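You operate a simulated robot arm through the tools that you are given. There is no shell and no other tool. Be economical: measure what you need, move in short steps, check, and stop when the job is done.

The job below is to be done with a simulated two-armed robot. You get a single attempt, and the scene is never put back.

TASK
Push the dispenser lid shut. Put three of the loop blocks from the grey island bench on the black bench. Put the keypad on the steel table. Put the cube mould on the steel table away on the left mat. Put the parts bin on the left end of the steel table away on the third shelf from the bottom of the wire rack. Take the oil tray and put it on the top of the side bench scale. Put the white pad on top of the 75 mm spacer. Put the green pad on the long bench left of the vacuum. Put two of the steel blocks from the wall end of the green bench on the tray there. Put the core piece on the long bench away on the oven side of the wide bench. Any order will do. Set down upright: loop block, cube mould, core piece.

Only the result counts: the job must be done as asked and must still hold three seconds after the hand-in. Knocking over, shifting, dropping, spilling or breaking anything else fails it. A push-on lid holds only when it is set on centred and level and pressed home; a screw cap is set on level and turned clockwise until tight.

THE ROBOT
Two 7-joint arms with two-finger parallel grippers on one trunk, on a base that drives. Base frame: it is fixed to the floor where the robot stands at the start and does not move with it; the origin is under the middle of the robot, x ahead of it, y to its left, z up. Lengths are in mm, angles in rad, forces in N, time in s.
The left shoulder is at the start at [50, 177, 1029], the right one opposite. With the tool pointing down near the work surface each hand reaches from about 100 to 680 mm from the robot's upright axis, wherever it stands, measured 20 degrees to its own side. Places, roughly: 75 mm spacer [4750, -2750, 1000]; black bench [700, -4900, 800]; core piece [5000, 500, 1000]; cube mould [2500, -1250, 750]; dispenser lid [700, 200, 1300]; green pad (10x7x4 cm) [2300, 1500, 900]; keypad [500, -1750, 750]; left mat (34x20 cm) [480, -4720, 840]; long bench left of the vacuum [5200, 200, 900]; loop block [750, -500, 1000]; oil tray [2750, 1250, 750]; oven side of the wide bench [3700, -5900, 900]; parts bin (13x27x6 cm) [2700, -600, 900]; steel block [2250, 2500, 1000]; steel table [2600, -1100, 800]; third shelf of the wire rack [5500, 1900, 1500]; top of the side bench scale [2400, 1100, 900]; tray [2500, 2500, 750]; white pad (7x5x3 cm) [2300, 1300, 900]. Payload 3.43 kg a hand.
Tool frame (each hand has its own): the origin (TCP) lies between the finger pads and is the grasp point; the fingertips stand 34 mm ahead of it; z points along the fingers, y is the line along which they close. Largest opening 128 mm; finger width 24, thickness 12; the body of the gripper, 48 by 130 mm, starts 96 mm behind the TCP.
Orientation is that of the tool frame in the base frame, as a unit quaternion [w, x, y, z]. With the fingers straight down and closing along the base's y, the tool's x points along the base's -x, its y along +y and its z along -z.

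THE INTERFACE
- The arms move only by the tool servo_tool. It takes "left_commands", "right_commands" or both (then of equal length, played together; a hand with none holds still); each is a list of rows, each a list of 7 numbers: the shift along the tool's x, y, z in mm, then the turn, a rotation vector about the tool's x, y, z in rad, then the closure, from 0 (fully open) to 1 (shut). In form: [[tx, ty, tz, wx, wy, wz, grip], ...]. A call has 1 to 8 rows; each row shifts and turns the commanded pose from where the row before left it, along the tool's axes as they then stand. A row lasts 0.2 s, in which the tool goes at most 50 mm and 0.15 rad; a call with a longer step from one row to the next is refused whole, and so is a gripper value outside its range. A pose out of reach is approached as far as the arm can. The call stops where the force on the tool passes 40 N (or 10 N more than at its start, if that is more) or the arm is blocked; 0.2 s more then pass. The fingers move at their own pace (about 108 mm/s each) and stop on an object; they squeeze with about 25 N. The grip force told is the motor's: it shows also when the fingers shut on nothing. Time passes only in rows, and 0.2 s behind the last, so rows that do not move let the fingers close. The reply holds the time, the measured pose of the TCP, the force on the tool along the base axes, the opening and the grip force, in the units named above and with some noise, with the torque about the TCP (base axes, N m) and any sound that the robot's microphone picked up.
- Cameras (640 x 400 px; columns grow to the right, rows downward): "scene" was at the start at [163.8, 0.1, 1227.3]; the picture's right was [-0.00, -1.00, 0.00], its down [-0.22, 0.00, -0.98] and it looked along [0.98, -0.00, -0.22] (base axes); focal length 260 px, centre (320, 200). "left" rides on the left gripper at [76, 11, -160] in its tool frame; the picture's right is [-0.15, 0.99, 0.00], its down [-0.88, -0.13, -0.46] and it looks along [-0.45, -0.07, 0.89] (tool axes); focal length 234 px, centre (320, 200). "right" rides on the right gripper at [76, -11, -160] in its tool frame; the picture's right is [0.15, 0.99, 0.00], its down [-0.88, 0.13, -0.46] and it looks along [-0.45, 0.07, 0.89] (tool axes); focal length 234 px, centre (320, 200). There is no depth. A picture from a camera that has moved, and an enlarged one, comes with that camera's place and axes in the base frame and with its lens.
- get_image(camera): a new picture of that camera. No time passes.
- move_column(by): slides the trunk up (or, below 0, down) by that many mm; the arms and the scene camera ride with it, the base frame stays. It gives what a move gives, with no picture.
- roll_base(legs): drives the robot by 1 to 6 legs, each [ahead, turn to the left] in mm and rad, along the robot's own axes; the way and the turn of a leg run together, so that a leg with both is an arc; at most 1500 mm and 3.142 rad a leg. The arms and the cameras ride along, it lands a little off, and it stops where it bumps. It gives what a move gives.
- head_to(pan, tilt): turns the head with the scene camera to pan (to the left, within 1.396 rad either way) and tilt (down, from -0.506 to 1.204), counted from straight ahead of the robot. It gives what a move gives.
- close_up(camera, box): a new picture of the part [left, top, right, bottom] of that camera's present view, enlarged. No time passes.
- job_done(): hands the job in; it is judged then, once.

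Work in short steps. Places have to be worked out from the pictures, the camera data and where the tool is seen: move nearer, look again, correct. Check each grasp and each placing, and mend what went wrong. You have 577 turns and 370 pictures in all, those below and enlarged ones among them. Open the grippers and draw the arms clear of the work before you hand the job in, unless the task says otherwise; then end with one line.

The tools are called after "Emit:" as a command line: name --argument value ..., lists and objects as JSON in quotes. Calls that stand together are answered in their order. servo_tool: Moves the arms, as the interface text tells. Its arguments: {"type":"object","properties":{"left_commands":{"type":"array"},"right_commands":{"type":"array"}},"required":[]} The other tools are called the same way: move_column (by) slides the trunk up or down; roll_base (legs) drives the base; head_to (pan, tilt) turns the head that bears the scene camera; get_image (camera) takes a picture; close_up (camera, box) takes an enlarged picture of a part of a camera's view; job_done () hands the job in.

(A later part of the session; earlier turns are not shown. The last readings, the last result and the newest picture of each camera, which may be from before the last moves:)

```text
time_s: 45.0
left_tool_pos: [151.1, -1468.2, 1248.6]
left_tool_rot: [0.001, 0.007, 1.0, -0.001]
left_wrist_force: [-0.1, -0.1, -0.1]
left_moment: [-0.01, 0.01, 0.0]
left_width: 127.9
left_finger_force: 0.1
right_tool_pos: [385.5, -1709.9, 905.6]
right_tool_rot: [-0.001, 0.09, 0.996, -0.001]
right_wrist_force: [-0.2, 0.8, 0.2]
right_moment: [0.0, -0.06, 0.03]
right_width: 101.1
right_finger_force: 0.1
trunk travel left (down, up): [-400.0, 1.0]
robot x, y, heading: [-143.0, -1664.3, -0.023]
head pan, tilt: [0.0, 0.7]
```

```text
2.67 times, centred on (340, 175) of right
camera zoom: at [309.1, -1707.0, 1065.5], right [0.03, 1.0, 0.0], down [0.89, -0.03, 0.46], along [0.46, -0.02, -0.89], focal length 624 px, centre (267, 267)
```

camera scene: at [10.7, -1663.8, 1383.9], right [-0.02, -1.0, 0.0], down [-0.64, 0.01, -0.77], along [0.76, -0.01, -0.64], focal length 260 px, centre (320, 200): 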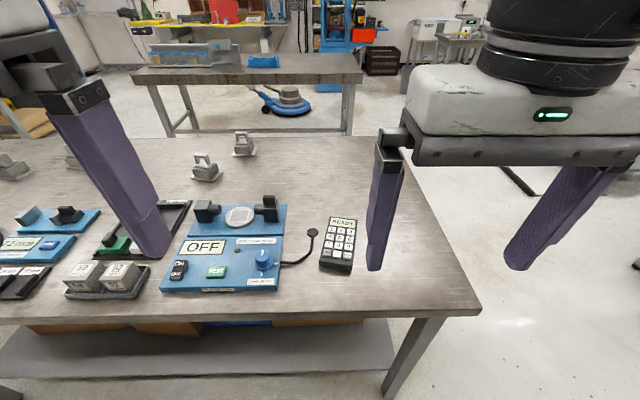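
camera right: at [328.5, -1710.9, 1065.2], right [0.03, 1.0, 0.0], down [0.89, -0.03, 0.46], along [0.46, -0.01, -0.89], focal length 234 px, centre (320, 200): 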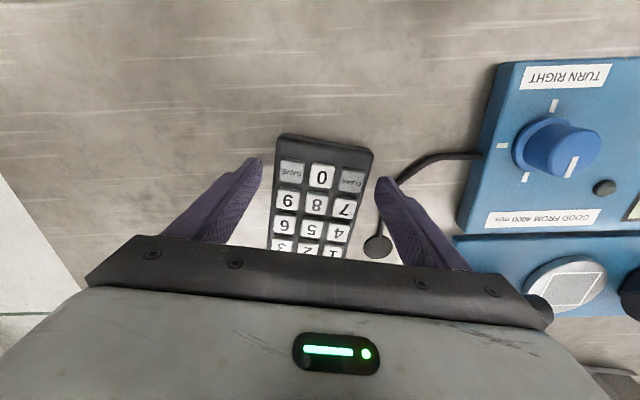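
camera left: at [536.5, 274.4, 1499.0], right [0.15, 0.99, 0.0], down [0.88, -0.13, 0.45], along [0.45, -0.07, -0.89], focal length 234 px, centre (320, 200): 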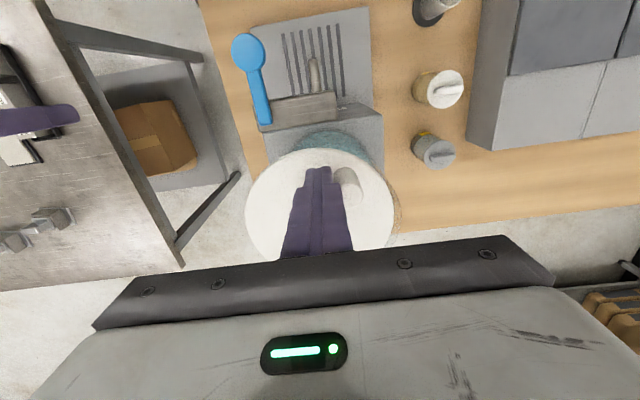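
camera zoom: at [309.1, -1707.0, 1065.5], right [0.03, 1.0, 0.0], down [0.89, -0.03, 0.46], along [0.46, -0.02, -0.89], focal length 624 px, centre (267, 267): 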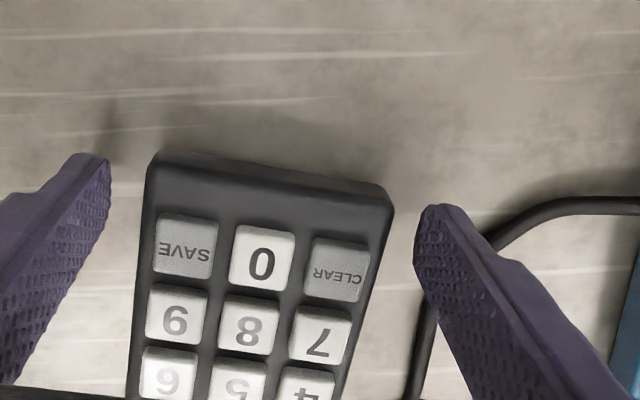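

Gaps look good; I narrow slightly to 95 mm, shift 1.5 mm away from the cord, and descend 10 mm.

Emit:
servo_tool --right_commands '[[0, -1.5, 0, 0, 0, 0, 0.258], [0, 0, 6, 0, 0, 0, 0.258], [0, 0, 5, 0, 0, 0, 0.258]]'

Emit:
close_up --camera "right" --box '[220, 100, 460, 250]'

Emit:
close_up --camera "scene" --box '[290, 190, 400, 290]'

```text
time_s: 45.8
left_tool_pos: [150.3, -1467.2, 1249.2]
left_tool_rot: [0.0, 0.007, 1.0, -0.001]
left_wrist_force: [-0.4, 0.3, 0.2]
left_moment: [-0.02, 0.04, 0.01]
left_width: 127.9
left_finger_force: 0.1
right_tool_pos: [386.4, -1710.9, 894.8]
right_tool_rot: [0.0, 0.09, 0.996, 0.0]
right_wrist_force: [-0.9, -0.3, 0.3]
right_moment: [0.02, -0.03, 0.03]
right_width: 95.2
right_finger_force: 0.1
trunk travel left (down, up): [-400.0, 1.0]
robot x, y, heading: [-145.1, -1663.2, -0.02]
head pan, tilt: [0.0, 0.7]
```

```text
2.67 times, centred on (340, 175) of right
camera zoom: at [309.5, -1708.3, 1054.1], right [0.03, 1.0, 0.0], down [0.89, -0.03, 0.46], along [0.46, -0.02, -0.89], focal length 624 px, centre (267, 267)
```

zoom: 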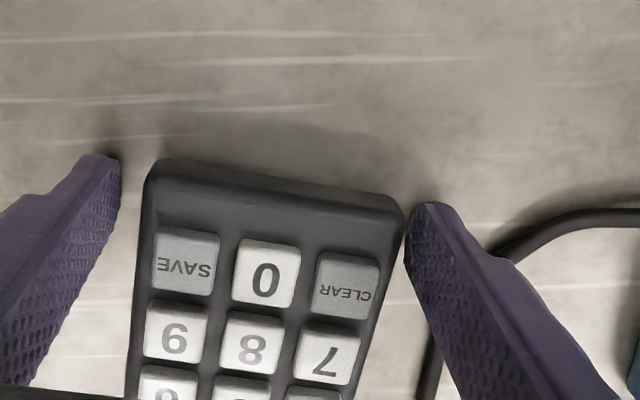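

```text
4.00 times, centred on (345, 240) of scene
camera zoom: at [10.7, -1663.8, 1383.9], right [-0.02, -1.0, 0.0], down [-0.64, 0.01, -0.76], along [0.76, -0.02, -0.64], focal length 1038 px, centre (220, 40)
```

zoom: 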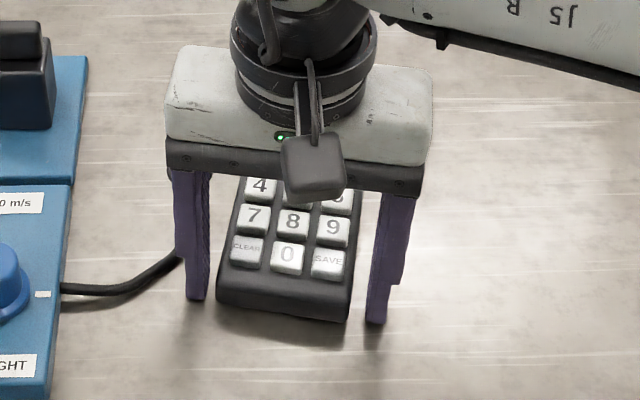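

Tips are alongside the keypad body. I lower 4 mm and close, letting the fingers settle.

Emit:
servo_tool --right_commands '[[0, 0, 4, 0, 0, 0, 0.258], [0, 0, 0, 0, 0, 0, 1], [0, 0, 0, 0, 0, 0, 1], [0, 0, 0, 0, 0, 0, 1]]'

Emit:
servo_tool --right_commands '[[0, 0, -10, 0, 0, 0, 1], [0, 0, -20, 0, 0, 0, 1], [0, 0, -20, 0, 0, 0, 1]]'

Emit:
get_image --camera "scene"

```text
time_s: 46.8
left_tool_pos: [148.7, -1466.7, 1248.7]
left_tool_rot: [0.001, 0.007, 1.0, -0.001]
left_wrist_force: [-0.3, 0.5, 0.0]
left_moment: [-0.02, -0.02, 0.0]
left_width: 127.9
left_finger_force: 0.1
right_tool_pos: [386.4, -1710.8, 894.2]
right_tool_rot: [0.002, 0.09, 0.996, 0.001]
right_wrist_force: [2.6, -2.3, 27.4]
right_moment: [-0.93, 0.57, -0.01]
right_width: 80.0
right_finger_force: 25.4
trunk travel left (down, up): [-400.0, 1.0]
robot x, y, heading: [-139.8, -1660.7, -0.021]
head pan, tilt: [0.0, 0.7]
```

```text
time_s: 47.6
left_tool_pos: [149.9, -1468.0, 1248.8]
left_tool_rot: [-0.001, 0.007, 1.0, -0.001]
left_wrist_force: [-0.2, 1.3, 0.2]
left_moment: [-0.01, 0.0, 0.03]
left_width: 128.1
left_finger_force: 0.0
right_tool_pos: [384.8, -1709.7, 938.4]
right_tool_rot: [-0.001, 0.09, 0.996, 0.001]
right_wrist_force: [0.3, 0.0, -4.6]
right_moment: [0.04, 0.24, -0.06]
right_width: 79.8
right_finger_force: 24.9
trunk travel left (down, up): [-400.0, 1.0]
robot x, y, heading: [-144.4, -1665.3, -0.022]
head pan, tilt: [0.0, 0.7]
```

```text
336 pictures are left
camera scene: at [11.1, -1663.9, 1383.7], right [-0.02, -1.0, 0.0], down [-0.64, 0.01, -0.76], along [0.76, -0.02, -0.64], focal length 260 px, centre (320, 200)
```

scene: 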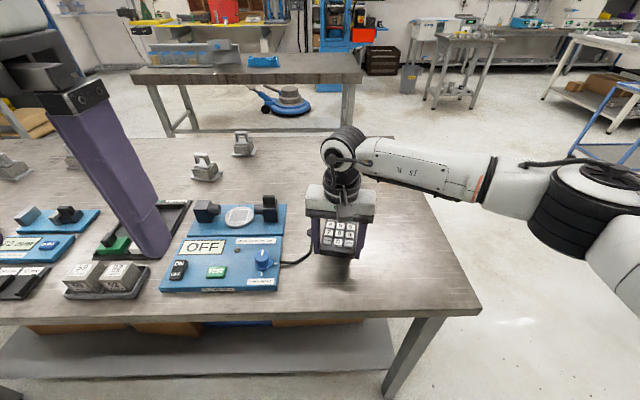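

Grasp is good (80 mm, ~0.47 kg); the island top is at z≈860. I lift and retract the keypad, then drive around the island's end toward the steel table.

Emit:
servo_tool --right_commands '[[0, 0, -45, 0, 0, 0, 1], [0, 0, -45, 0, 0, 0, 1], [10, 0, -40, 0, 0, 0, 1], [30, 0, -30, 0, 0, 0, 1], [40, 0, 0, 0, 0, 0, 1], [20, 0, 0, 0, 0, 0, 1]]'

Emit:
roll_base --legs '[[-60, 0], [0, -1.55], [850, 0], [0, 1.571]]'

Emit:
head_to --pan 0 --tilt 0.35

Emit:
get_image --camera "scene"

```text
time_s: 49.0
left_tool_pos: [150.7, -1467.1, 1248.0]
left_tool_rot: [-0.002, 0.007, 1.0, 0.0]
left_wrist_force: [0.1, 0.1, 0.6]
left_moment: [0.0, -0.01, -0.02]
left_width: 127.8
left_finger_force: 0.2
right_tool_pos: [287.5, -1695.1, 1101.3]
right_tool_rot: [0.0, 0.091, 0.996, 0.0]
right_wrist_force: [-1.1, 0.4, -4.6]
right_moment: [0.1, 0.29, 0.01]
right_width: 79.7
right_finger_force: 25.1
trunk travel left (down, up): [-400.0, 1.0]
robot x, y, heading: [-143.0, -1662.2, -0.02]
head pan, tilt: [0.0, 0.7]
```

```text
time_s: 61.7
left_tool_pos: [69.8, -2319.5, 1248.9]
left_tool_rot: [-0.001, 0.015, 1.0, -0.001]
left_wrist_force: [0.1, 0.0, -0.2]
left_moment: [0.02, 0.0, -0.01]
left_width: 128.0
left_finger_force: 0.0
right_tool_pos: [205.1, -2548.6, 1099.7]
right_tool_rot: [0.001, 0.098, 0.995, 0.0]
right_wrist_force: [1.0, 0.8, -4.3]
right_moment: [0.02, 0.28, 0.02]
right_width: 79.7
right_finger_force: 25.3
trunk travel left (down, up): [-400.0, 1.0]
robot x, y, heading: [-229.0, -2506.8, -0.041]
head pan, tilt: [0.0, 0.7]
```

```text
time_s: 62.6
left_tool_pos: [71.8, -2318.6, 1248.3]
left_tool_rot: [-0.001, 0.015, 1.0, -0.001]
left_wrist_force: [-0.5, -0.5, -0.7]
left_moment: [-0.01, 0.02, 0.0]
left_width: 127.9
left_finger_force: 0.0
right_tool_pos: [204.7, -2548.6, 1100.3]
right_tool_rot: [0.0, 0.099, 0.995, 0.001]
right_wrist_force: [0.0, -0.4, -3.9]
right_moment: [0.06, 0.22, 0.03]
right_width: 79.6
right_finger_force: 24.3
trunk travel left (down, up): [-400.0, 1.0]
robot x, y, heading: [-226.0, -2508.3, -0.038]
head pan, tilt: [0.0, 0.351]
```

```text
335 pictures are left
camera scene: at [-63.7, -2514.1, 1415.2], right [-0.04, -1.0, 0.0], down [-0.34, 0.01, -0.94], along [0.94, -0.03, -0.34], focal length 260 px, centre (320, 200)
```

scene: 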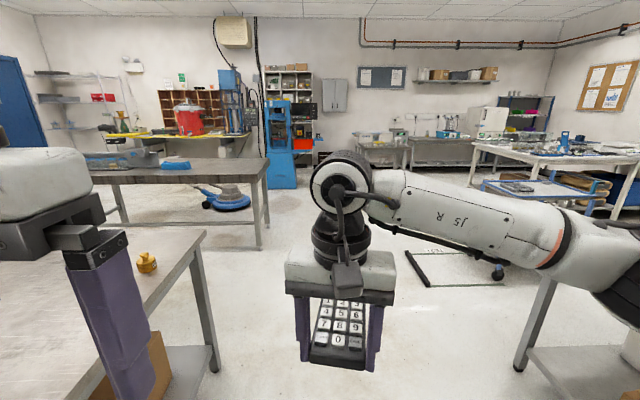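

The way ahead is clear: the steel table lies ahead-left. I drive past the island and turn toward it.

Emit:
roll_base --legs '[[1500, 0.04], [250, 0], [0, 1.0]]'

Emit:
head_to --pan -0.2 --tilt 0.35

Emit:
get_image --camera "scene"

```text
time_s: 73.8
left_tool_pos: [1479.8, -2179.6, 1249.1]
left_tool_rot: [0.0, -0.482, 0.876, -0.001]
left_wrist_force: [-1.1, -0.4, -0.9]
left_moment: [-0.01, -0.02, -0.01]
left_width: 128.1
left_finger_force: 0.1
right_tool_pos: [1746.2, -2181.0, 1101.2]
right_tool_rot: [-0.001, -0.406, 0.914, 0.0]
right_wrist_force: [0.0, -0.6, -3.9]
right_moment: [-0.21, 0.17, -0.03]
right_width: 79.8
right_finger_force: 24.7
trunk travel left (down, up): [-400.0, 1.0]
robot x, y, heading: [1491.4, -2531.0, 0.999]
head pan, tilt: [0.0, 0.351]
```

```text
time_s: 74.5
left_tool_pos: [1480.8, -2178.6, 1249.3]
left_tool_rot: [-0.001, -0.482, 0.876, -0.001]
left_wrist_force: [-0.1, -0.2, -0.1]
left_moment: [0.03, -0.02, 0.03]
left_width: 128.0
left_finger_force: 0.0
right_tool_pos: [1745.8, -2181.7, 1100.0]
right_tool_rot: [0.0, -0.406, 0.914, 0.0]
right_wrist_force: [-0.5, -0.1, -3.6]
right_moment: [-0.19, 0.17, 0.0]
right_width: 79.8
right_finger_force: 24.4
trunk travel left (down, up): [-400.0, 1.0]
robot x, y, heading: [1487.8, -2532.3, 0.994]
head pan, tilt: [-0.201, 0.351]
```

```text
334 pictures are left
camera scene: at [1594.0, -2406.7, 1415.2], right [0.72, -0.7, 0.0], down [-0.24, -0.25, -0.94], along [0.66, 0.67, -0.34], focal length 260 px, centre (320, 200)
```

scene: 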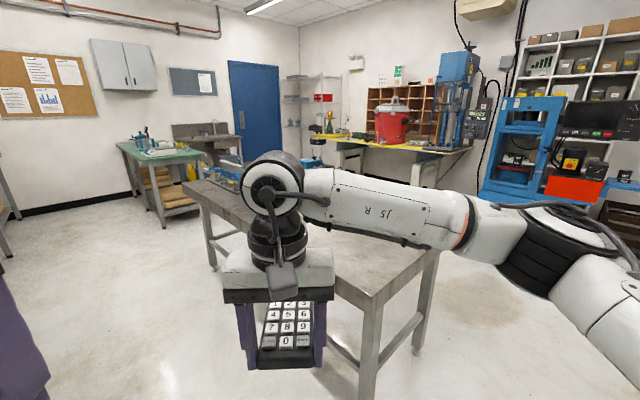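

The table's near edge is at about x≈2165. I drive up along it to y≈−1250 and face it.

Emit:
roll_base --legs '[[0, 0.577], [1280, 0], [0, -1.571]]'

Emit:
head_to --pan 0.1 --tilt 0.5

Emit:
get_image --camera "scene"

```text
time_s: 86.4
left_tool_pos: [1780.3, -1058.6, 1248.1]
left_tool_rot: [-0.002, 0.003, 1.0, -0.001]
left_wrist_force: [0.1, 0.4, 0.1]
left_moment: [0.02, 0.0, 0.01]
left_width: 128.0
left_finger_force: 0.0
right_tool_pos: [1919.7, -1283.0, 1099.5]
right_tool_rot: [-0.001, 0.085, 0.996, 0.0]
right_wrist_force: [-0.7, -0.3, -4.7]
right_moment: [0.08, 0.27, 0.0]
right_width: 79.6
right_finger_force: 25.3
trunk travel left (down, up): [-400.0, 1.0]
robot x, y, heading: [1484.6, -1253.6, -0.011]
head pan, tilt: [-0.201, 0.351]
```

```text
time_s: 87.2
left_tool_pos: [1780.2, -1057.2, 1248.9]
left_tool_rot: [-0.001, 0.003, 1.0, -0.001]
left_wrist_force: [-0.2, -0.6, 0.1]
left_moment: [-0.01, -0.01, 0.0]
left_width: 128.0
left_finger_force: 0.0
right_tool_pos: [1920.8, -1284.2, 1099.9]
right_tool_rot: [-0.001, 0.086, 0.996, -0.001]
right_wrist_force: [0.6, -0.9, -3.7]
right_moment: [0.02, 0.27, 0.0]
right_width: 79.8
right_finger_force: 25.6
trunk travel left (down, up): [-400.0, 1.0]
robot x, y, heading: [1486.2, -1254.2, -0.014]
head pan, tilt: [0.099, 0.499]
```

```text
333 pictures are left
camera scene: at [1648.2, -1246.9, 1401.6], right [0.09, -1.0, 0.0], down [-0.48, -0.04, -0.88], along [0.87, 0.08, -0.48], focal length 260 px, centre (320, 200)
```

scene: 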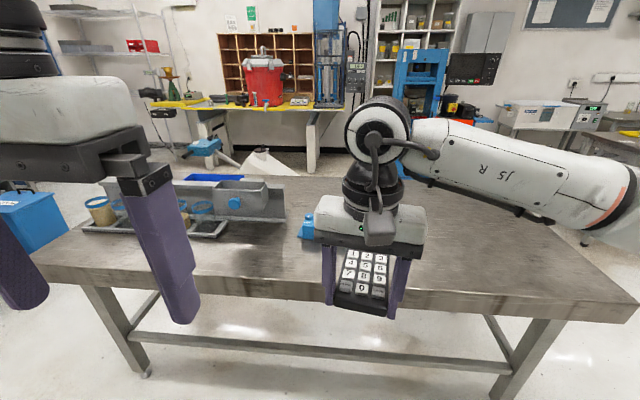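

I roll 330 mm closer to the edge (x≈2120) and look again.

Emit:
roll_base --legs '[[340, 0]]'

Emit:
head_to --pan 0 --tilt 0.6

Emit:
get_image --camera "scene"

Emit:
get_image --camera "left"

```text
time_s: 89.4
left_tool_pos: [2114.6, -1060.9, 1248.2]
left_tool_rot: [-0.001, 0.001, 1.0, -0.001]
left_wrist_force: [0.0, -0.8, -0.2]
left_moment: [-0.02, 0.01, 0.02]
left_width: 128.0
left_finger_force: 0.1
right_tool_pos: [2255.5, -1284.9, 1100.4]
right_tool_rot: [-0.001, 0.083, 0.997, 0.001]
right_wrist_force: [-0.3, 0.3, -3.8]
right_moment: [0.06, 0.28, 0.01]
right_width: 79.6
right_finger_force: 24.8
trunk travel left (down, up): [-400.0, 1.0]
robot x, y, heading: [1821.3, -1257.0, -0.008]
head pan, tilt: [0.099, 0.499]
```

```text
time_s: 90.1
left_tool_pos: [2112.7, -1061.2, 1248.5]
left_tool_rot: [-0.001, 0.0, 1.0, 0.0]
left_wrist_force: [0.9, -0.8, 0.0]
left_moment: [-0.03, 0.01, 0.0]
left_width: 128.0
left_finger_force: 0.0
right_tool_pos: [2253.2, -1285.7, 1101.2]
right_tool_rot: [-0.001, 0.084, 0.996, 0.0]
right_wrist_force: [-0.7, 0.1, -4.3]
right_moment: [0.03, 0.25, -0.02]
right_width: 79.8
right_finger_force: 25.2
trunk travel left (down, up): [-400.0, 1.0]
robot x, y, heading: [1820.8, -1259.0, -0.01]
head pan, tilt: [0.0, 0.6]
```

```text
332 pictures are left
camera scene: at [1980.1, -1258.8, 1392.5], right [-0.01, -1.0, 0.0], down [-0.56, 0.0, -0.83], along [0.83, -0.01, -0.56], focal length 260 px, centre (320, 200)
```

scene: 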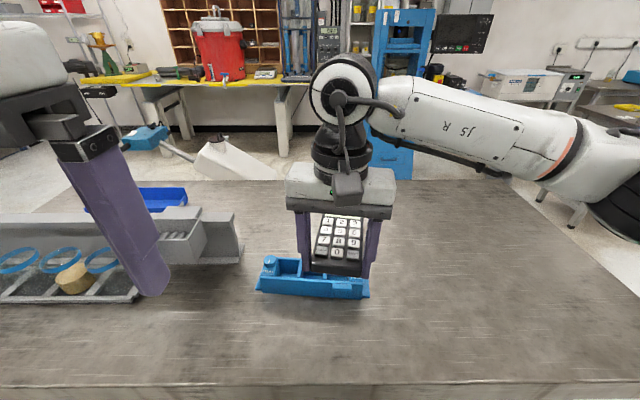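

```text
331 pictures are left
camera left: at [2038.2, -1048.3, 1408.2], right [0.15, 0.99, 0.0], down [0.88, -0.13, 0.46], along [0.45, -0.07, -0.89], focal length 234 px, centre (320, 200)
```

left: 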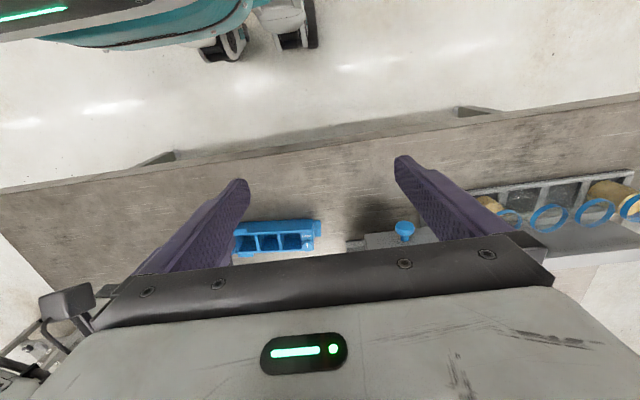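

The blue three-gang tray is the cube mould at ≈[2379,−1247]; the table edge is at x≈2180. I place the keypad on the free right part at TCP ≈[2330,−1480]: traverse, then descend partly.

Emit:
servo_tool --right_commands '[[-22, -36, 0, 0, 0, 0, 1], [-22, -36, 0, 0, 0, 0, 1], [-22, -36, 0, 0, 0, 0, 1], [-22, -36, 0, 0, 0, 0, 1], [-20, -34, 20, 0, 0, 0, 1], [0, 0, 45, 0, 0, 0, 1], [0, 0, 45, 0, 0, 0, 1], [0, 0, 40, 0, 0, 0, 1]]'

Emit:
head_to --pan -0.35 --tilt 0.7

Emit:
get_image --camera "scene"

```text
time_s: 91.9
left_tool_pos: [2114.1, -1059.9, 1248.0]
left_tool_rot: [-0.001, 0.001, 1.0, -0.001]
left_wrist_force: [0.5, -0.2, 0.6]
left_moment: [-0.01, 0.05, 0.02]
left_width: 128.0
left_finger_force: 0.1
right_tool_pos: [2333.0, -1481.3, 948.7]
right_tool_rot: [-0.001, 0.084, 0.996, 0.0]
right_wrist_force: [-0.7, 0.2, -4.1]
right_moment: [0.05, 0.29, -0.03]
right_width: 80.0
right_finger_force: 24.7
trunk travel left (down, up): [-400.0, 1.0]
robot x, y, heading: [1822.6, -1257.8, -0.005]
head pan, tilt: [0.0, 0.6]
```

```text
time_s: 92.7
left_tool_pos: [2114.0, -1060.2, 1249.7]
left_tool_rot: [-0.001, 0.002, 1.0, 0.0]
left_wrist_force: [0.4, -1.4, -0.2]
left_moment: [0.0, -0.01, 0.0]
left_width: 127.9
left_finger_force: 0.0
right_tool_pos: [2332.8, -1480.6, 949.9]
right_tool_rot: [-0.001, 0.084, 0.996, 0.0]
right_wrist_force: [0.9, 0.3, -4.8]
right_moment: [0.04, 0.25, 0.0]
right_width: 79.8
right_finger_force: 25.0
trunk travel left (down, up): [-400.0, 1.0]
robot x, y, heading: [1820.1, -1262.5, -0.008]
head pan, tilt: [-0.351, 0.7]
```

```text
330 pictures are left
camera scene: at [1971.5, -1288.0, 1383.8], right [-0.35, -0.94, 0.0], down [-0.6, 0.23, -0.76], along [0.72, -0.27, -0.64], focal length 260 px, centre (320, 200)
```

scene: 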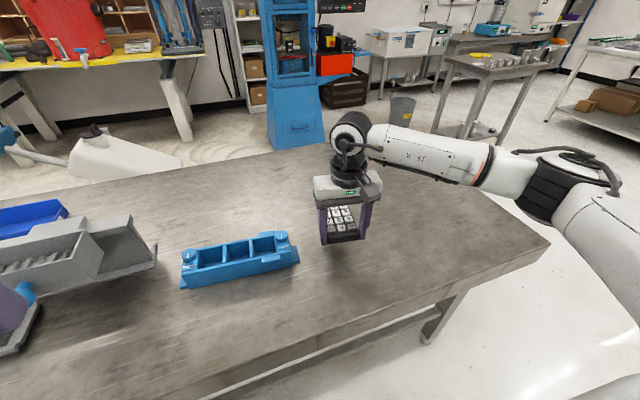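

Clear table underneath. Lower toward the surface in decreasing steps.

Emit:
servo_tool --right_commands '[[0, 0, 25, 0, 0, 0, 1], [0, 0, 15, 0, 0, 0, 1], [0, 0, 7, 0, 0, 0, 1], [0, 0, 4, 0, 0, 0, 1]]'

Emit:
close_up --camera "scene" --box '[270, 130, 420, 270]'

```text
time_s: 93.7
left_tool_pos: [2114.1, -1060.4, 1247.9]
left_tool_rot: [0.0, 0.001, 1.0, 0.0]
left_wrist_force: [-0.4, -0.1, -0.3]
left_moment: [0.01, -0.02, 0.01]
left_width: 128.1
left_finger_force: 0.0
right_tool_pos: [2329.0, -1478.9, 897.8]
right_tool_rot: [-0.001, 0.084, 0.996, 0.0]
right_wrist_force: [-0.5, -0.3, -3.8]
right_moment: [0.08, 0.29, 0.03]
right_width: 79.8
right_finger_force: 24.7
trunk travel left (down, up): [-400.0, 1.0]
robot x, y, heading: [1819.2, -1256.2, -0.013]
head pan, tilt: [-0.351, 0.7]
```

```text
2.86 times, centred on (345, 200) of scene
camera zoom: at [1971.4, -1288.0, 1383.8], right [-0.35, -0.94, 0.0], down [-0.6, 0.23, -0.76], along [0.72, -0.27, -0.64], focal length 742 px, centre (249, 200)
```

zoom: 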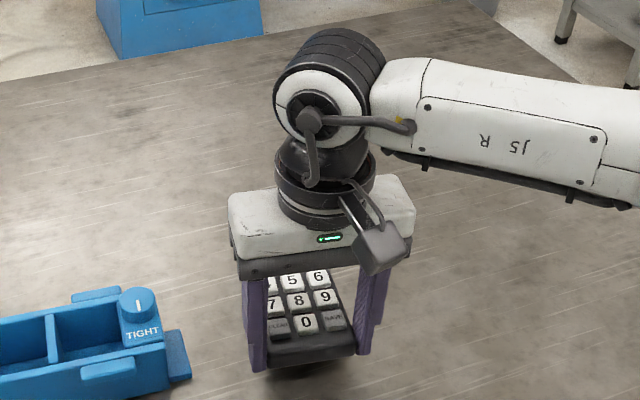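

Emit:
servo_tool --right_commands '[[0, 0, 4, 0, 0, 0, 1], [0, 0, 4, 0, 0, 0, 1]]'

Emit:
servo_tool --right_commands '[[0, 0, 4, 0, 0, 0, 1]]'

```text
time_s: 94.3
left_tool_pos: [2112.6, -1060.8, 1248.4]
left_tool_rot: [0.0, 0.0, 1.0, -0.001]
left_wrist_force: [-0.6, -0.7, 0.6]
left_moment: [0.03, 0.02, 0.02]
left_width: 128.1
left_finger_force: 0.2
right_tool_pos: [2332.3, -1479.7, 891.5]
right_tool_rot: [-0.001, 0.083, 0.997, -0.001]
right_wrist_force: [-0.7, -0.3, -4.9]
right_moment: [0.02, 0.26, 0.0]
right_width: 79.4
right_finger_force: 25.1
trunk travel left (down, up): [-400.0, 1.0]
robot x, y, heading: [1818.1, -1260.1, -0.011]
head pan, tilt: [-0.351, 0.7]
```

```text
time_s: 94.7
left_tool_pos: [2114.3, -1061.3, 1247.9]
left_tool_rot: [-0.001, 0.0, 1.0, -0.001]
left_wrist_force: [0.6, -0.9, 0.1]
left_moment: [-0.01, 0.01, -0.03]
left_width: 128.1
left_finger_force: 0.1
right_tool_pos: [2331.6, -1479.3, 886.7]
right_tool_rot: [-0.001, 0.083, 0.997, 0.001]
right_wrist_force: [0.2, 0.6, -3.9]
right_moment: [0.04, 0.27, 0.0]
right_width: 79.7
right_finger_force: 25.1
trunk travel left (down, up): [-400.0, 1.0]
robot x, y, heading: [1818.7, -1259.7, -0.013]
head pan, tilt: [-0.351, 0.7]
```

Not touching yet; continue down.

Emit:
servo_tool --right_commands '[[0, 0, 4, 0, 0, 0, 1], [0, 0, 3, 0, 0, 0, 1], [0, 0, 3, 0, 0, 0, 1]]'

Emit:
servo_tool --right_commands '[[0, 0, 3, 0, 0, 0, 1], [0, 0, 3, 0, 0, 0, 1]]'

Emit:
close_up --camera "scene" --box '[270, 130, 420, 270]'

```text
time_s: 95.5
left_tool_pos: [2113.9, -1060.4, 1248.4]
left_tool_rot: [-0.001, 0.001, 1.0, -0.001]
left_wrist_force: [-0.1, -0.7, 0.3]
left_moment: [0.03, -0.01, -0.01]
left_width: 128.1
left_finger_force: 0.1
right_tool_pos: [2331.3, -1480.1, 877.0]
right_tool_rot: [-0.001, 0.085, 0.996, -0.001]
right_wrist_force: [0.5, 0.4, -4.6]
right_moment: [0.05, 0.23, 0.01]
right_width: 79.5
right_finger_force: 25.3
trunk travel left (down, up): [-400.0, 1.0]
robot x, y, heading: [1821.7, -1258.6, -0.006]
head pan, tilt: [-0.351, 0.7]
```

```text
time_s: 96.1
left_tool_pos: [2113.1, -1060.2, 1248.3]
left_tool_rot: [0.0, 0.001, 1.0, -0.001]
left_wrist_force: [0.5, 0.0, -0.6]
left_moment: [-0.04, 0.03, 0.0]
left_width: 128.0
left_finger_force: 0.1
right_tool_pos: [2330.1, -1479.0, 873.5]
right_tool_rot: [0.002, 0.084, 0.996, 0.0]
right_wrist_force: [-3.5, -2.2, 11.7]
right_moment: [-0.13, 0.07, -0.11]
right_width: 79.9
right_finger_force: 24.8
trunk travel left (down, up): [-400.0, 1.0]
robot x, y, heading: [1818.9, -1255.4, -0.008]
head pan, tilt: [-0.351, 0.7]
```

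```text
2.86 times, centred on (345, 200) of scene
camera zoom: at [1969.6, -1287.6, 1384.4], right [-0.35, -0.94, 0.0], down [-0.6, 0.23, -0.77], along [0.72, -0.27, -0.64], focal length 742 px, centre (249, 200)
```

zoom: 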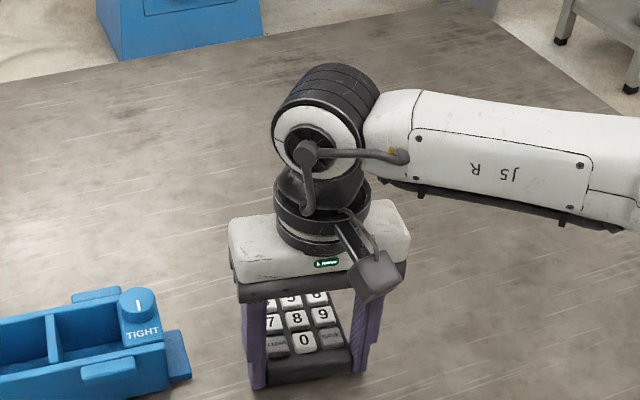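

Contact at TCP z 873.5 (table z≈840). Release and lift away.

Emit:
servo_tool --right_commands '[[0, 0, 0, 0, 0, 0, 0.2], [0, 0, 0, 0, 0, 0, 0.1], [0, 0, -40, 0, 0, 0, 0.1], [0, 0, -45, 0, 0, 0, 0], [0, 0, -45, 0, 0, 0, 0]]'

Emit:
get_image --camera "scene"

Emit:
get_image --camera "right"

```text
time_s: 97.3
left_tool_pos: [2113.5, -1060.0, 1248.6]
left_tool_rot: [-0.001, 0.0, 1.0, -0.001]
left_wrist_force: [-0.7, 0.8, 0.0]
left_moment: [-0.07, 0.02, -0.02]
left_width: 127.8
left_finger_force: 0.0
right_tool_pos: [2329.3, -1481.2, 1002.0]
right_tool_rot: [-0.001, 0.083, 0.997, -0.001]
right_wrist_force: [0.4, 1.3, -0.4]
right_moment: [-0.01, 0.0, 0.01]
right_width: 128.2
right_finger_force: 0.0
trunk travel left (down, up): [-400.0, 1.0]
robot x, y, heading: [1821.8, -1259.9, -0.007]
head pan, tilt: [-0.351, 0.7]
```

```text
327 pictures are left
camera scene: at [1970.6, -1287.5, 1383.9], right [-0.35, -0.94, 0.0], down [-0.6, 0.23, -0.77], along [0.72, -0.27, -0.64], focal length 260 px, centre (320, 200)
```

scene: 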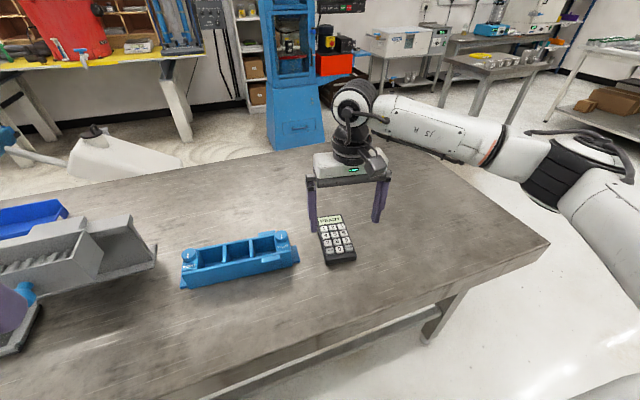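

```text
326 pictures are left
camera right: at [2252.6, -1479.1, 1162.4], right [0.02, 1.0, 0.0], down [0.89, -0.02, 0.45], along [0.45, -0.01, -0.89], focal length 234 px, centre (320, 200)
```

right: 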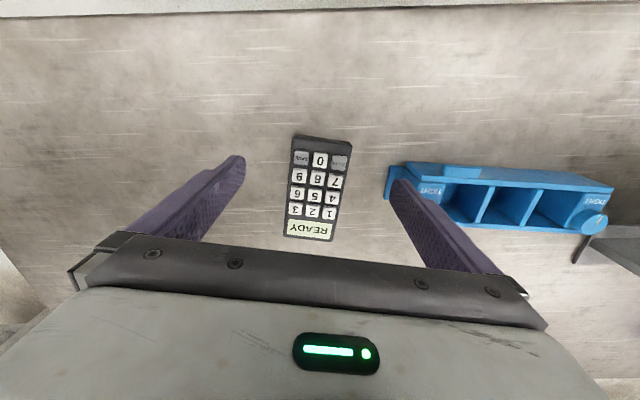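

Keypad is set down well. Next the cube mould: ~270 mm long along y (yaw ~11°), ~75 mm wide, centre ≈[2388,−1243]. I rotate the right hand by 92° to close across its width.

Emit:
servo_tool --right_commands '[[0, 0, -10, 0, 0, 0.146, 0], [0, 0, -10, 0, 0, 0.146, 0], [0, 0, -10, 0, 0, 0.146, 0], [0, 0, -10, 0, 0, 0.146, 0], [0, 0, -10, 0, 0, 0.146, 0], [0, 0, -10, 0, 0, 0.146, 0], [0, 0, -10, 0, 0, 0.146, 0], [0, 0, -10, 0, 0, 0.146, 0]]'

Emit:
servo_tool --right_commands '[[0, 0, 0, 0, 0, 0.146, 0], [0, 0, 0, 0, 0, 0.146, 0], [0, 0, 0, 0, 0, 0.144, 0]]'

```text
time_s: 99.1
left_tool_pos: [2113.1, -1060.2, 1249.1]
left_tool_rot: [-0.001, 0.001, 1.0, 0.0]
left_wrist_force: [1.2, -0.2, -0.4]
left_moment: [0.01, 0.02, -0.01]
left_width: 128.0
left_finger_force: 0.0
right_tool_pos: [2330.4, -1479.2, 1082.3]
right_tool_rot: [0.0, 0.621, 0.784, 0.0]
right_wrist_force: [0.0, -0.1, 0.6]
right_moment: [0.0, 0.0, 0.0]
right_width: 128.1
right_finger_force: 0.0
trunk travel left (down, up): [-400.0, 1.0]
robot x, y, heading: [1822.4, -1258.1, -0.008]
head pan, tilt: [-0.351, 0.7]
```

```text
time_s: 99.9
left_tool_pos: [2112.2, -1060.0, 1249.5]
left_tool_rot: [0.0, 0.0, 1.0, -0.001]
left_wrist_force: [0.7, -0.1, -0.2]
left_moment: [0.0, -0.03, -0.05]
left_width: 128.1
left_finger_force: 0.0
right_tool_pos: [2328.9, -1478.9, 1082.3]
right_tool_rot: [-0.001, 0.776, 0.631, 0.0]
right_wrist_force: [-0.3, -0.3, 0.2]
right_moment: [0.0, 0.0, -0.01]
right_width: 127.9
right_finger_force: 0.0
trunk travel left (down, up): [-400.0, 1.0]
robot x, y, heading: [1820.2, -1258.3, -0.005]
head pan, tilt: [-0.351, 0.7]
```

Emit:
servo_tool --right_commands '[[40, 2, 0, 0, 0, 0, 0], [40, 2, 0, 0, 0, 0, 0], [40, 2, 0, 0, 0, 0, 0], [40, 2, 0, 0, 0, 0, 0], [40, 2, 0, 0, 0, 0, 0]]'

Emit:
get_image --camera "right"

Emit:
get_image --camera "scene"

```text
time_s: 101.1
left_tool_pos: [2113.9, -1058.9, 1248.2]
left_tool_rot: [0.0, 0.001, 1.0, -0.001]
left_wrist_force: [-1.0, 0.4, 0.7]
left_moment: [-0.02, 0.0, 0.02]
left_width: 128.2
left_finger_force: 0.1
right_tool_pos: [2379.1, -1282.1, 1081.3]
right_tool_rot: [0.0, 0.775, 0.632, -0.001]
right_wrist_force: [-0.6, 0.8, -0.6]
right_moment: [-0.01, 0.0, 0.02]
right_width: 128.1
right_finger_force: 0.1
trunk travel left (down, up): [-400.0, 1.0]
robot x, y, heading: [1821.4, -1257.9, -0.01]
head pan, tilt: [-0.351, 0.7]
```

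```text
325 pictures are left
camera right: at [2384.0, -1204.3, 1240.8], right [1.0, -0.06, 0.0], down [-0.05, -0.89, 0.46], along [-0.03, -0.46, -0.89], focal length 234 px, centre (320, 200)
```

right: 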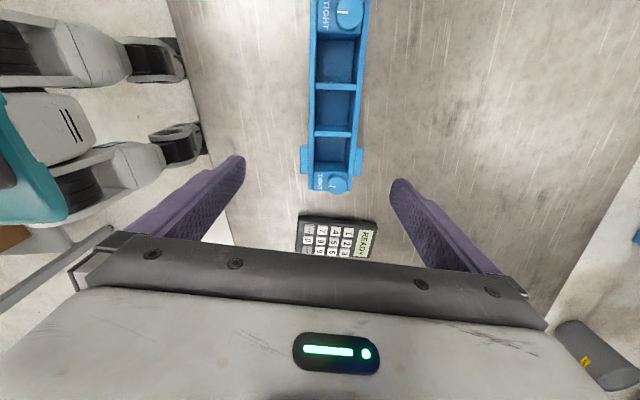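

```text
324 pictures are left
camera scene: at [1971.0, -1286.7, 1383.9], right [-0.35, -0.94, 0.0], down [-0.6, 0.23, -0.77], along [0.72, -0.27, -0.64], focal length 260 px, centre (320, 200)
```

scene: 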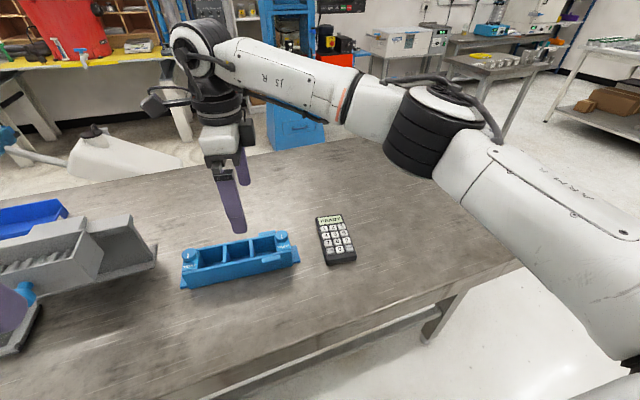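

Refined: mould centre ≈[2402,−1244], yaw 5.4°, width ~69 mm. I centre over it, correct the yaw and descend for a closer look.

Emit:
servo_tool --right_commands '[[42, 15, 0, 0, 0, 0, 0], [0, 0, 30, 0, 0, -0.112, 0], [0, 0, 45, 0, 0, 0, 0], [0, 0, 40, 0, 0, 0, 0]]'

Emit:
get_image --camera "right"

Emit:
close_up --camera "scene" --box '[150, 150, 350, 310]'

```text
time_s: 102.1
left_tool_pos: [2114.2, -1060.6, 1248.9]
left_tool_rot: [-0.001, 0.001, 1.0, 0.0]
left_wrist_force: [-0.5, -0.4, -0.3]
left_moment: [-0.01, 0.01, 0.0]
left_width: 127.7
left_finger_force: 0.0
right_tool_pos: [2404.2, -1247.2, 966.0]
right_tool_rot: [0.001, 0.738, 0.674, 0.0]
right_wrist_force: [0.4, -0.3, -0.5]
right_moment: [0.05, 0.02, 0.0]
right_width: 127.9
right_finger_force: 0.0
trunk travel left (down, up): [-400.0, 1.0]
robot x, y, heading: [1825.2, -1261.2, -0.01]
head pan, tilt: [-0.351, 0.7]
```

```text
323 pictures are left
camera right: at [2399.3, -1170.8, 1125.7], right [1.0, 0.06, 0.0], down [0.05, -0.89, 0.46], along [0.03, -0.45, -0.89], focal length 234 px, centre (320, 200)
```

right: 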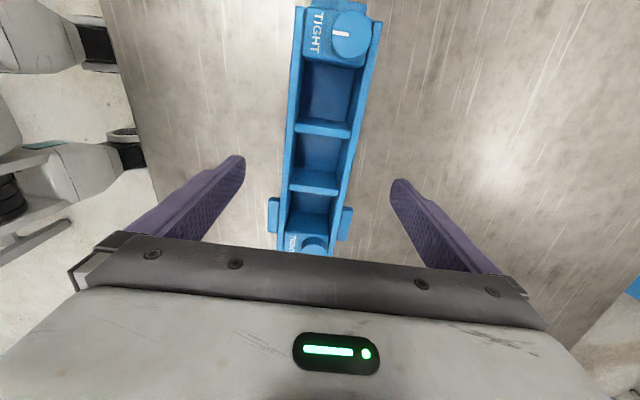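

```text
2.50 times, centred on (250, 230) of scene
camera zoom: at [1971.3, -1288.3, 1383.9], right [-0.35, -0.94, 0.0], down [-0.6, 0.23, -0.76], along [0.72, -0.27, -0.64], focal length 649 px, centre (495, 125)
```

zoom: 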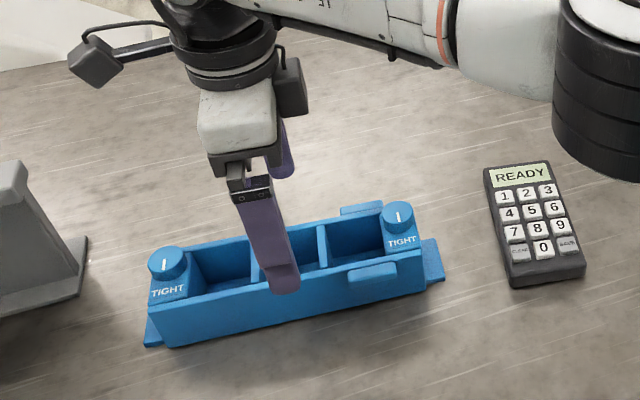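

Alignment is good. Descend to tips ~10 mm above the table and close.

Emit:
servo_tool --right_commands '[[10, 2, 30, 0, 0, 0, 0], [0, 0, 30, 0, 0, 0, 0], [0, 0, 20, 0, 0, 0, 0], [0, 0, 0, 0, 0, 0, 0.6], [0, 0, 0, 0, 0, 0, 1], [0, 0, 0, 0, 0, 0, 1], [0, 0, 0, 0, 0, 0, 1]]'

Emit:
close_up --camera "scene" --box '[150, 150, 350, 310]'

```text
time_s: 103.7
left_tool_pos: [2113.1, -1061.0, 1248.9]
left_tool_rot: [0.0, 0.001, 1.0, -0.001]
left_wrist_force: [-0.6, 0.5, -0.3]
left_moment: [0.01, -0.02, 0.04]
left_width: 128.2
left_finger_force: 0.0
right_tool_pos: [2405.9, -1236.1, 886.6]
right_tool_rot: [-0.001, 0.738, 0.675, 0.0]
right_wrist_force: [-1.6, 1.1, -0.6]
right_moment: [0.28, -0.04, 0.12]
right_width: 69.6
right_finger_force: 25.1
trunk travel left (down, up): [-400.0, 1.0]
robot x, y, heading: [1821.8, -1260.8, -0.007]
head pan, tilt: [-0.351, 0.7]
```

```text
2.50 times, centred on (250, 230) of scene
camera zoom: at [1971.1, -1287.8, 1383.8], right [-0.35, -0.94, 0.0], down [-0.6, 0.23, -0.76], along [0.72, -0.27, -0.64], focal length 649 px, centre (495, 125)
```

zoom: 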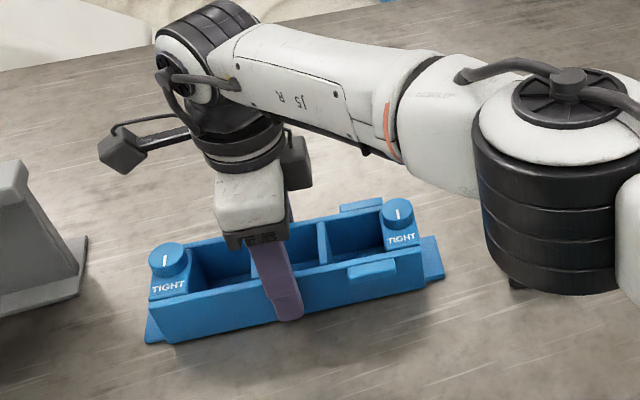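

Mould gripped at 69.6 mm. Lift and check the load.

Emit:
servo_tool --right_commands '[[0, 0, -15, 0, 0, 0, 1], [0, 0, -30, 0, 0, 0, 1], [0, 0, -45, 0, 0, 0, 1], [0, 0, -45, 0, 0, 0, 1], [0, 0, -45, 0, 0, 0, 1], [0, -40, -20, 0, 0, 0, 1], [0, -40, 0, 0, 0, 0, 1], [0, -40, 0, 0, 0, 0, 1]]'

Emit:
get_image --camera "scene"

```text
time_s: 105.5
left_tool_pos: [2113.5, -1060.5, 1248.0]
left_tool_rot: [0.0, 0.002, 1.0, -0.001]
left_wrist_force: [-0.1, 0.2, -0.2]
left_moment: [-0.02, -0.01, -0.01]
left_width: 127.7
left_finger_force: 0.0
right_tool_pos: [2287.0, -1229.5, 1085.9]
right_tool_rot: [-0.001, 0.739, 0.673, -0.001]
right_wrist_force: [-0.4, -0.1, -7.3]
right_moment: [0.04, -0.01, -0.01]
right_width: 69.4
right_finger_force: 25.1
trunk travel left (down, up): [-400.0, 1.0]
robot x, y, heading: [1823.3, -1260.1, -0.012]
head pan, tilt: [-0.351, 0.7]
```

```text
320 pictures are left
camera scene: at [1970.8, -1288.0, 1383.9], right [-0.35, -0.94, 0.0], down [-0.6, 0.23, -0.77], along [0.72, -0.27, -0.64], focal length 260 px, centre (320, 200)
```

scene: 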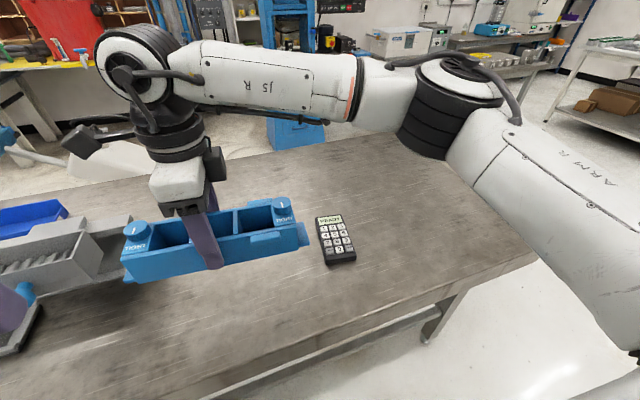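

Load 7.3 N, stable. I shift the mould to the right side, back off, and turn around to face the island's far side for a loop block.

Emit:
servo_tool --right_commands '[[-40, 0, 0, 0, 0, 0, 1], [-40, 0, 0, 0, 0, 0, 1], [-40, 0, -10, 0, 0, 0, 1], [-40, 0, -20, 0, 0, 0, 1]]'

Emit:
roll_base --legs '[[-380, 0], [0, 3.14]]'

Emit:
head_to --pan 0 --tilt 0.6

Emit:
get_image --camera "scene"

```text
time_s: 106.5
left_tool_pos: [2114.2, -1062.5, 1249.5]
left_tool_rot: [-0.001, 0.001, 1.0, 0.0]
left_wrist_force: [-0.4, -0.2, -0.2]
left_moment: [0.03, -0.02, -0.02]
left_width: 128.0
left_finger_force: 0.0
right_tool_pos: [2273.5, -1387.4, 1116.3]
right_tool_rot: [0.001, 0.738, 0.674, 0.0]
right_wrist_force: [0.1, 0.6, -8.1]
right_moment: [0.09, -0.01, 0.01]
right_width: 69.4
right_finger_force: 24.5
trunk travel left (down, up): [-400.0, 1.0]
robot x, y, heading: [1820.4, -1258.7, -0.011]
head pan, tilt: [-0.351, 0.7]
```

```text
time_s: 116.3
left_tool_pos: [1147.3, -1454.5, 1248.3]
left_tool_rot: [-0.001, 1.0, 0.005, 0.0]
left_wrist_force: [-0.1, -0.2, 0.4]
left_moment: [0.04, 0.0, -0.04]
left_width: 127.9
left_finger_force: 0.1
right_tool_pos: [983.6, -1129.9, 1114.9]
right_tool_rot: [0.001, -0.679, 0.734, -0.001]
right_wrist_force: [-0.3, 0.3, -7.3]
right_moment: [-0.05, 0.05, -0.01]
right_width: 69.5
right_finger_force: 24.9
trunk travel left (down, up): [-400.0, 1.0]
robot x, y, heading: [1437.6, -1252.6, -3.136]
head pan, tilt: [-0.351, 0.7]
```

```text
time_s: 117.2
left_tool_pos: [1147.3, -1455.1, 1249.4]
left_tool_rot: [-0.001, 1.0, 0.005, 0.001]
left_wrist_force: [-0.7, -0.1, 0.6]
left_moment: [0.04, 0.01, 0.02]
left_width: 128.0
left_finger_force: 0.0
right_tool_pos: [983.5, -1129.6, 1115.6]
right_tool_rot: [0.0, -0.68, 0.733, -0.001]
right_wrist_force: [0.4, 0.7, -7.4]
right_moment: [-0.07, -0.02, 0.01]
right_width: 69.4
right_finger_force: 25.0
trunk travel left (down, up): [-400.0, 1.0]
robot x, y, heading: [1438.5, -1258.1, -3.141]
head pan, tilt: [0.0, 0.6]
```

```text
319 pictures are left
camera scene: at [1279.2, -1253.6, 1392.4], right [0.0, 1.0, 0.0], down [0.57, 0.0, -0.82], along [-0.82, 0.0, -0.57], focal length 260 px, centre (320, 200)
```

scene: 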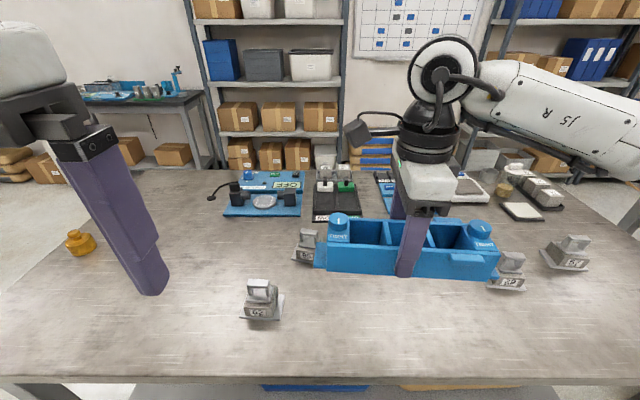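

Four loop blocks are visible. The nearest is at ≈[943,−1380]; zoom on it to see its shape.

Emit:
close_up --camera "scene" --box '[220, 220, 340, 330]'

Emit:
servo_tool --left_commands '[[-40, -15, 0, 0, 0, 0, 0], [-40, -15, 0, 0, 0, 0, 0], [-40, -15, 30, 0, 0, 0, 0], [-40, -15, 30, 0, 0, 0, 0], [-20, -13, 40, 0, 0, 0, 0]]'

Emit:
get_image --camera "left"

```text
3.64 times, centred on (280, 275) of scene
camera zoom: at [1279.2, -1253.6, 1392.4], right [0.0, 1.0, 0.0], down [0.57, 0.0, -0.82], along [-0.82, 0.0, -0.57], focal length 944 px, centre (466, -73)
```

zoom: 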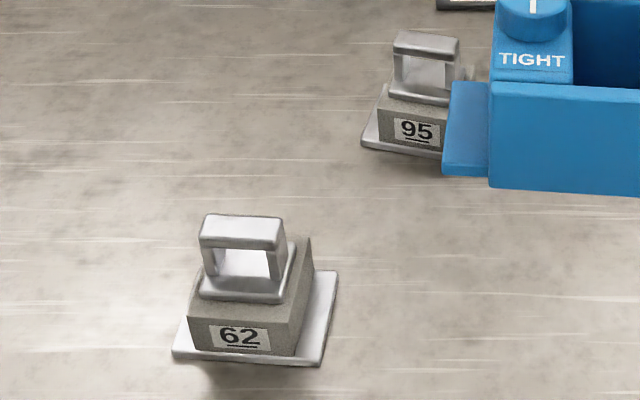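

```text
refused: row 3 steps farther than a row can; nothing moved
```

```text
317 pictures are left
camera left: at [1222.8, -1464.7, 1408.2], right [-0.14, -0.99, 0.0], down [-0.88, 0.12, 0.45], along [-0.45, 0.06, -0.89], focal length 234 px, centre (320, 200)
```

left: 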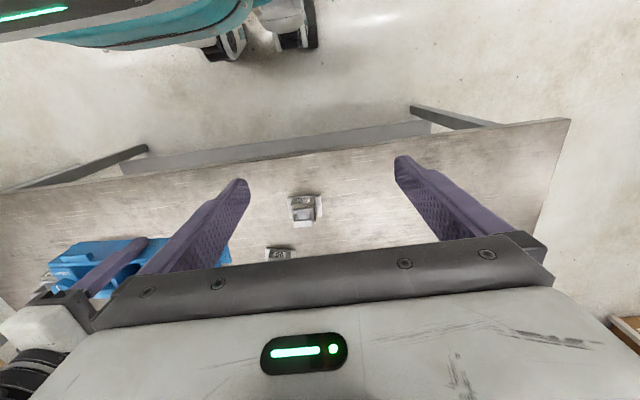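

Each block is a plate with a body and a looped handle on top, ideal to grip across the loop. Moving the left hand above block 62.

Emit:
servo_tool --left_commands '[[-40, -15, 0, 0, 0, 0, 0], [-40, -15, 0, 0, 0, 0, 0], [-36, -15, 30, 0, 0, 0, 0], [-36, -15, 30, 0, 0, 0, 0], [-20, -13, 40, 0, 0, 0, 0], [0, 0, 45, 0, 0, 0, 0]]'

Emit:
get_image --camera "left"

```text
time_s: 118.6
left_tool_pos: [975.2, -1382.0, 1104.6]
left_tool_rot: [-0.001, 1.0, 0.006, 0.0]
left_wrist_force: [0.0, -0.6, 0.3]
left_moment: [0.04, -0.01, 0.02]
left_width: 127.8
left_finger_force: 0.1
right_tool_pos: [982.7, -1129.9, 1116.2]
right_tool_rot: [0.001, -0.679, 0.734, 0.0]
right_wrist_force: [0.2, -0.3, -7.4]
right_moment: [-0.09, 0.02, 0.0]
right_width: 69.6
right_finger_force: 25.3
trunk travel left (down, up): [-400.0, 1.0]
robot x, y, heading: [1438.4, -1254.8, -3.137]
head pan, tilt: [0.0, 0.6]
```

```text
316 pictures are left
camera left: at [1051.5, -1392.7, 1263.9], right [-0.14, -0.99, 0.0], down [-0.88, 0.12, 0.46], along [-0.45, 0.06, -0.89], focal length 234 px, centre (320, 200)
```

left: 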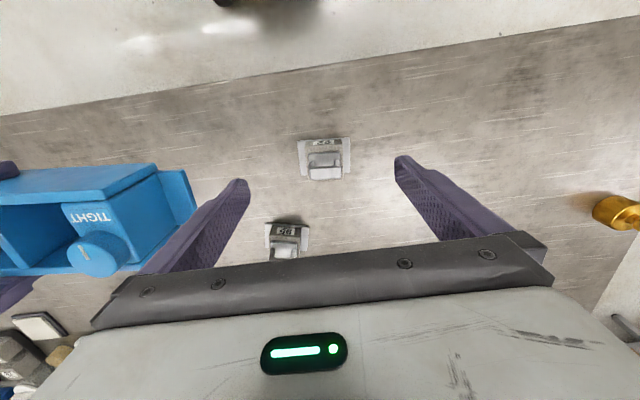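

Emit:
close_up --camera "left" --box '[270, 110, 380, 190]'

```text
5.00 times, centred on (325, 150) of left
camera zoom: at [1051.5, -1392.7, 1263.9], right [-0.14, -0.99, 0.0], down [-0.88, 0.12, 0.46], along [-0.45, 0.06, -0.89], focal length 1171 px, centre (295, 450)
```

zoom: 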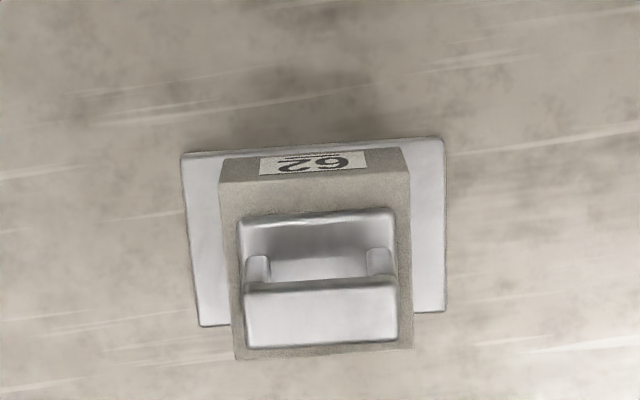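

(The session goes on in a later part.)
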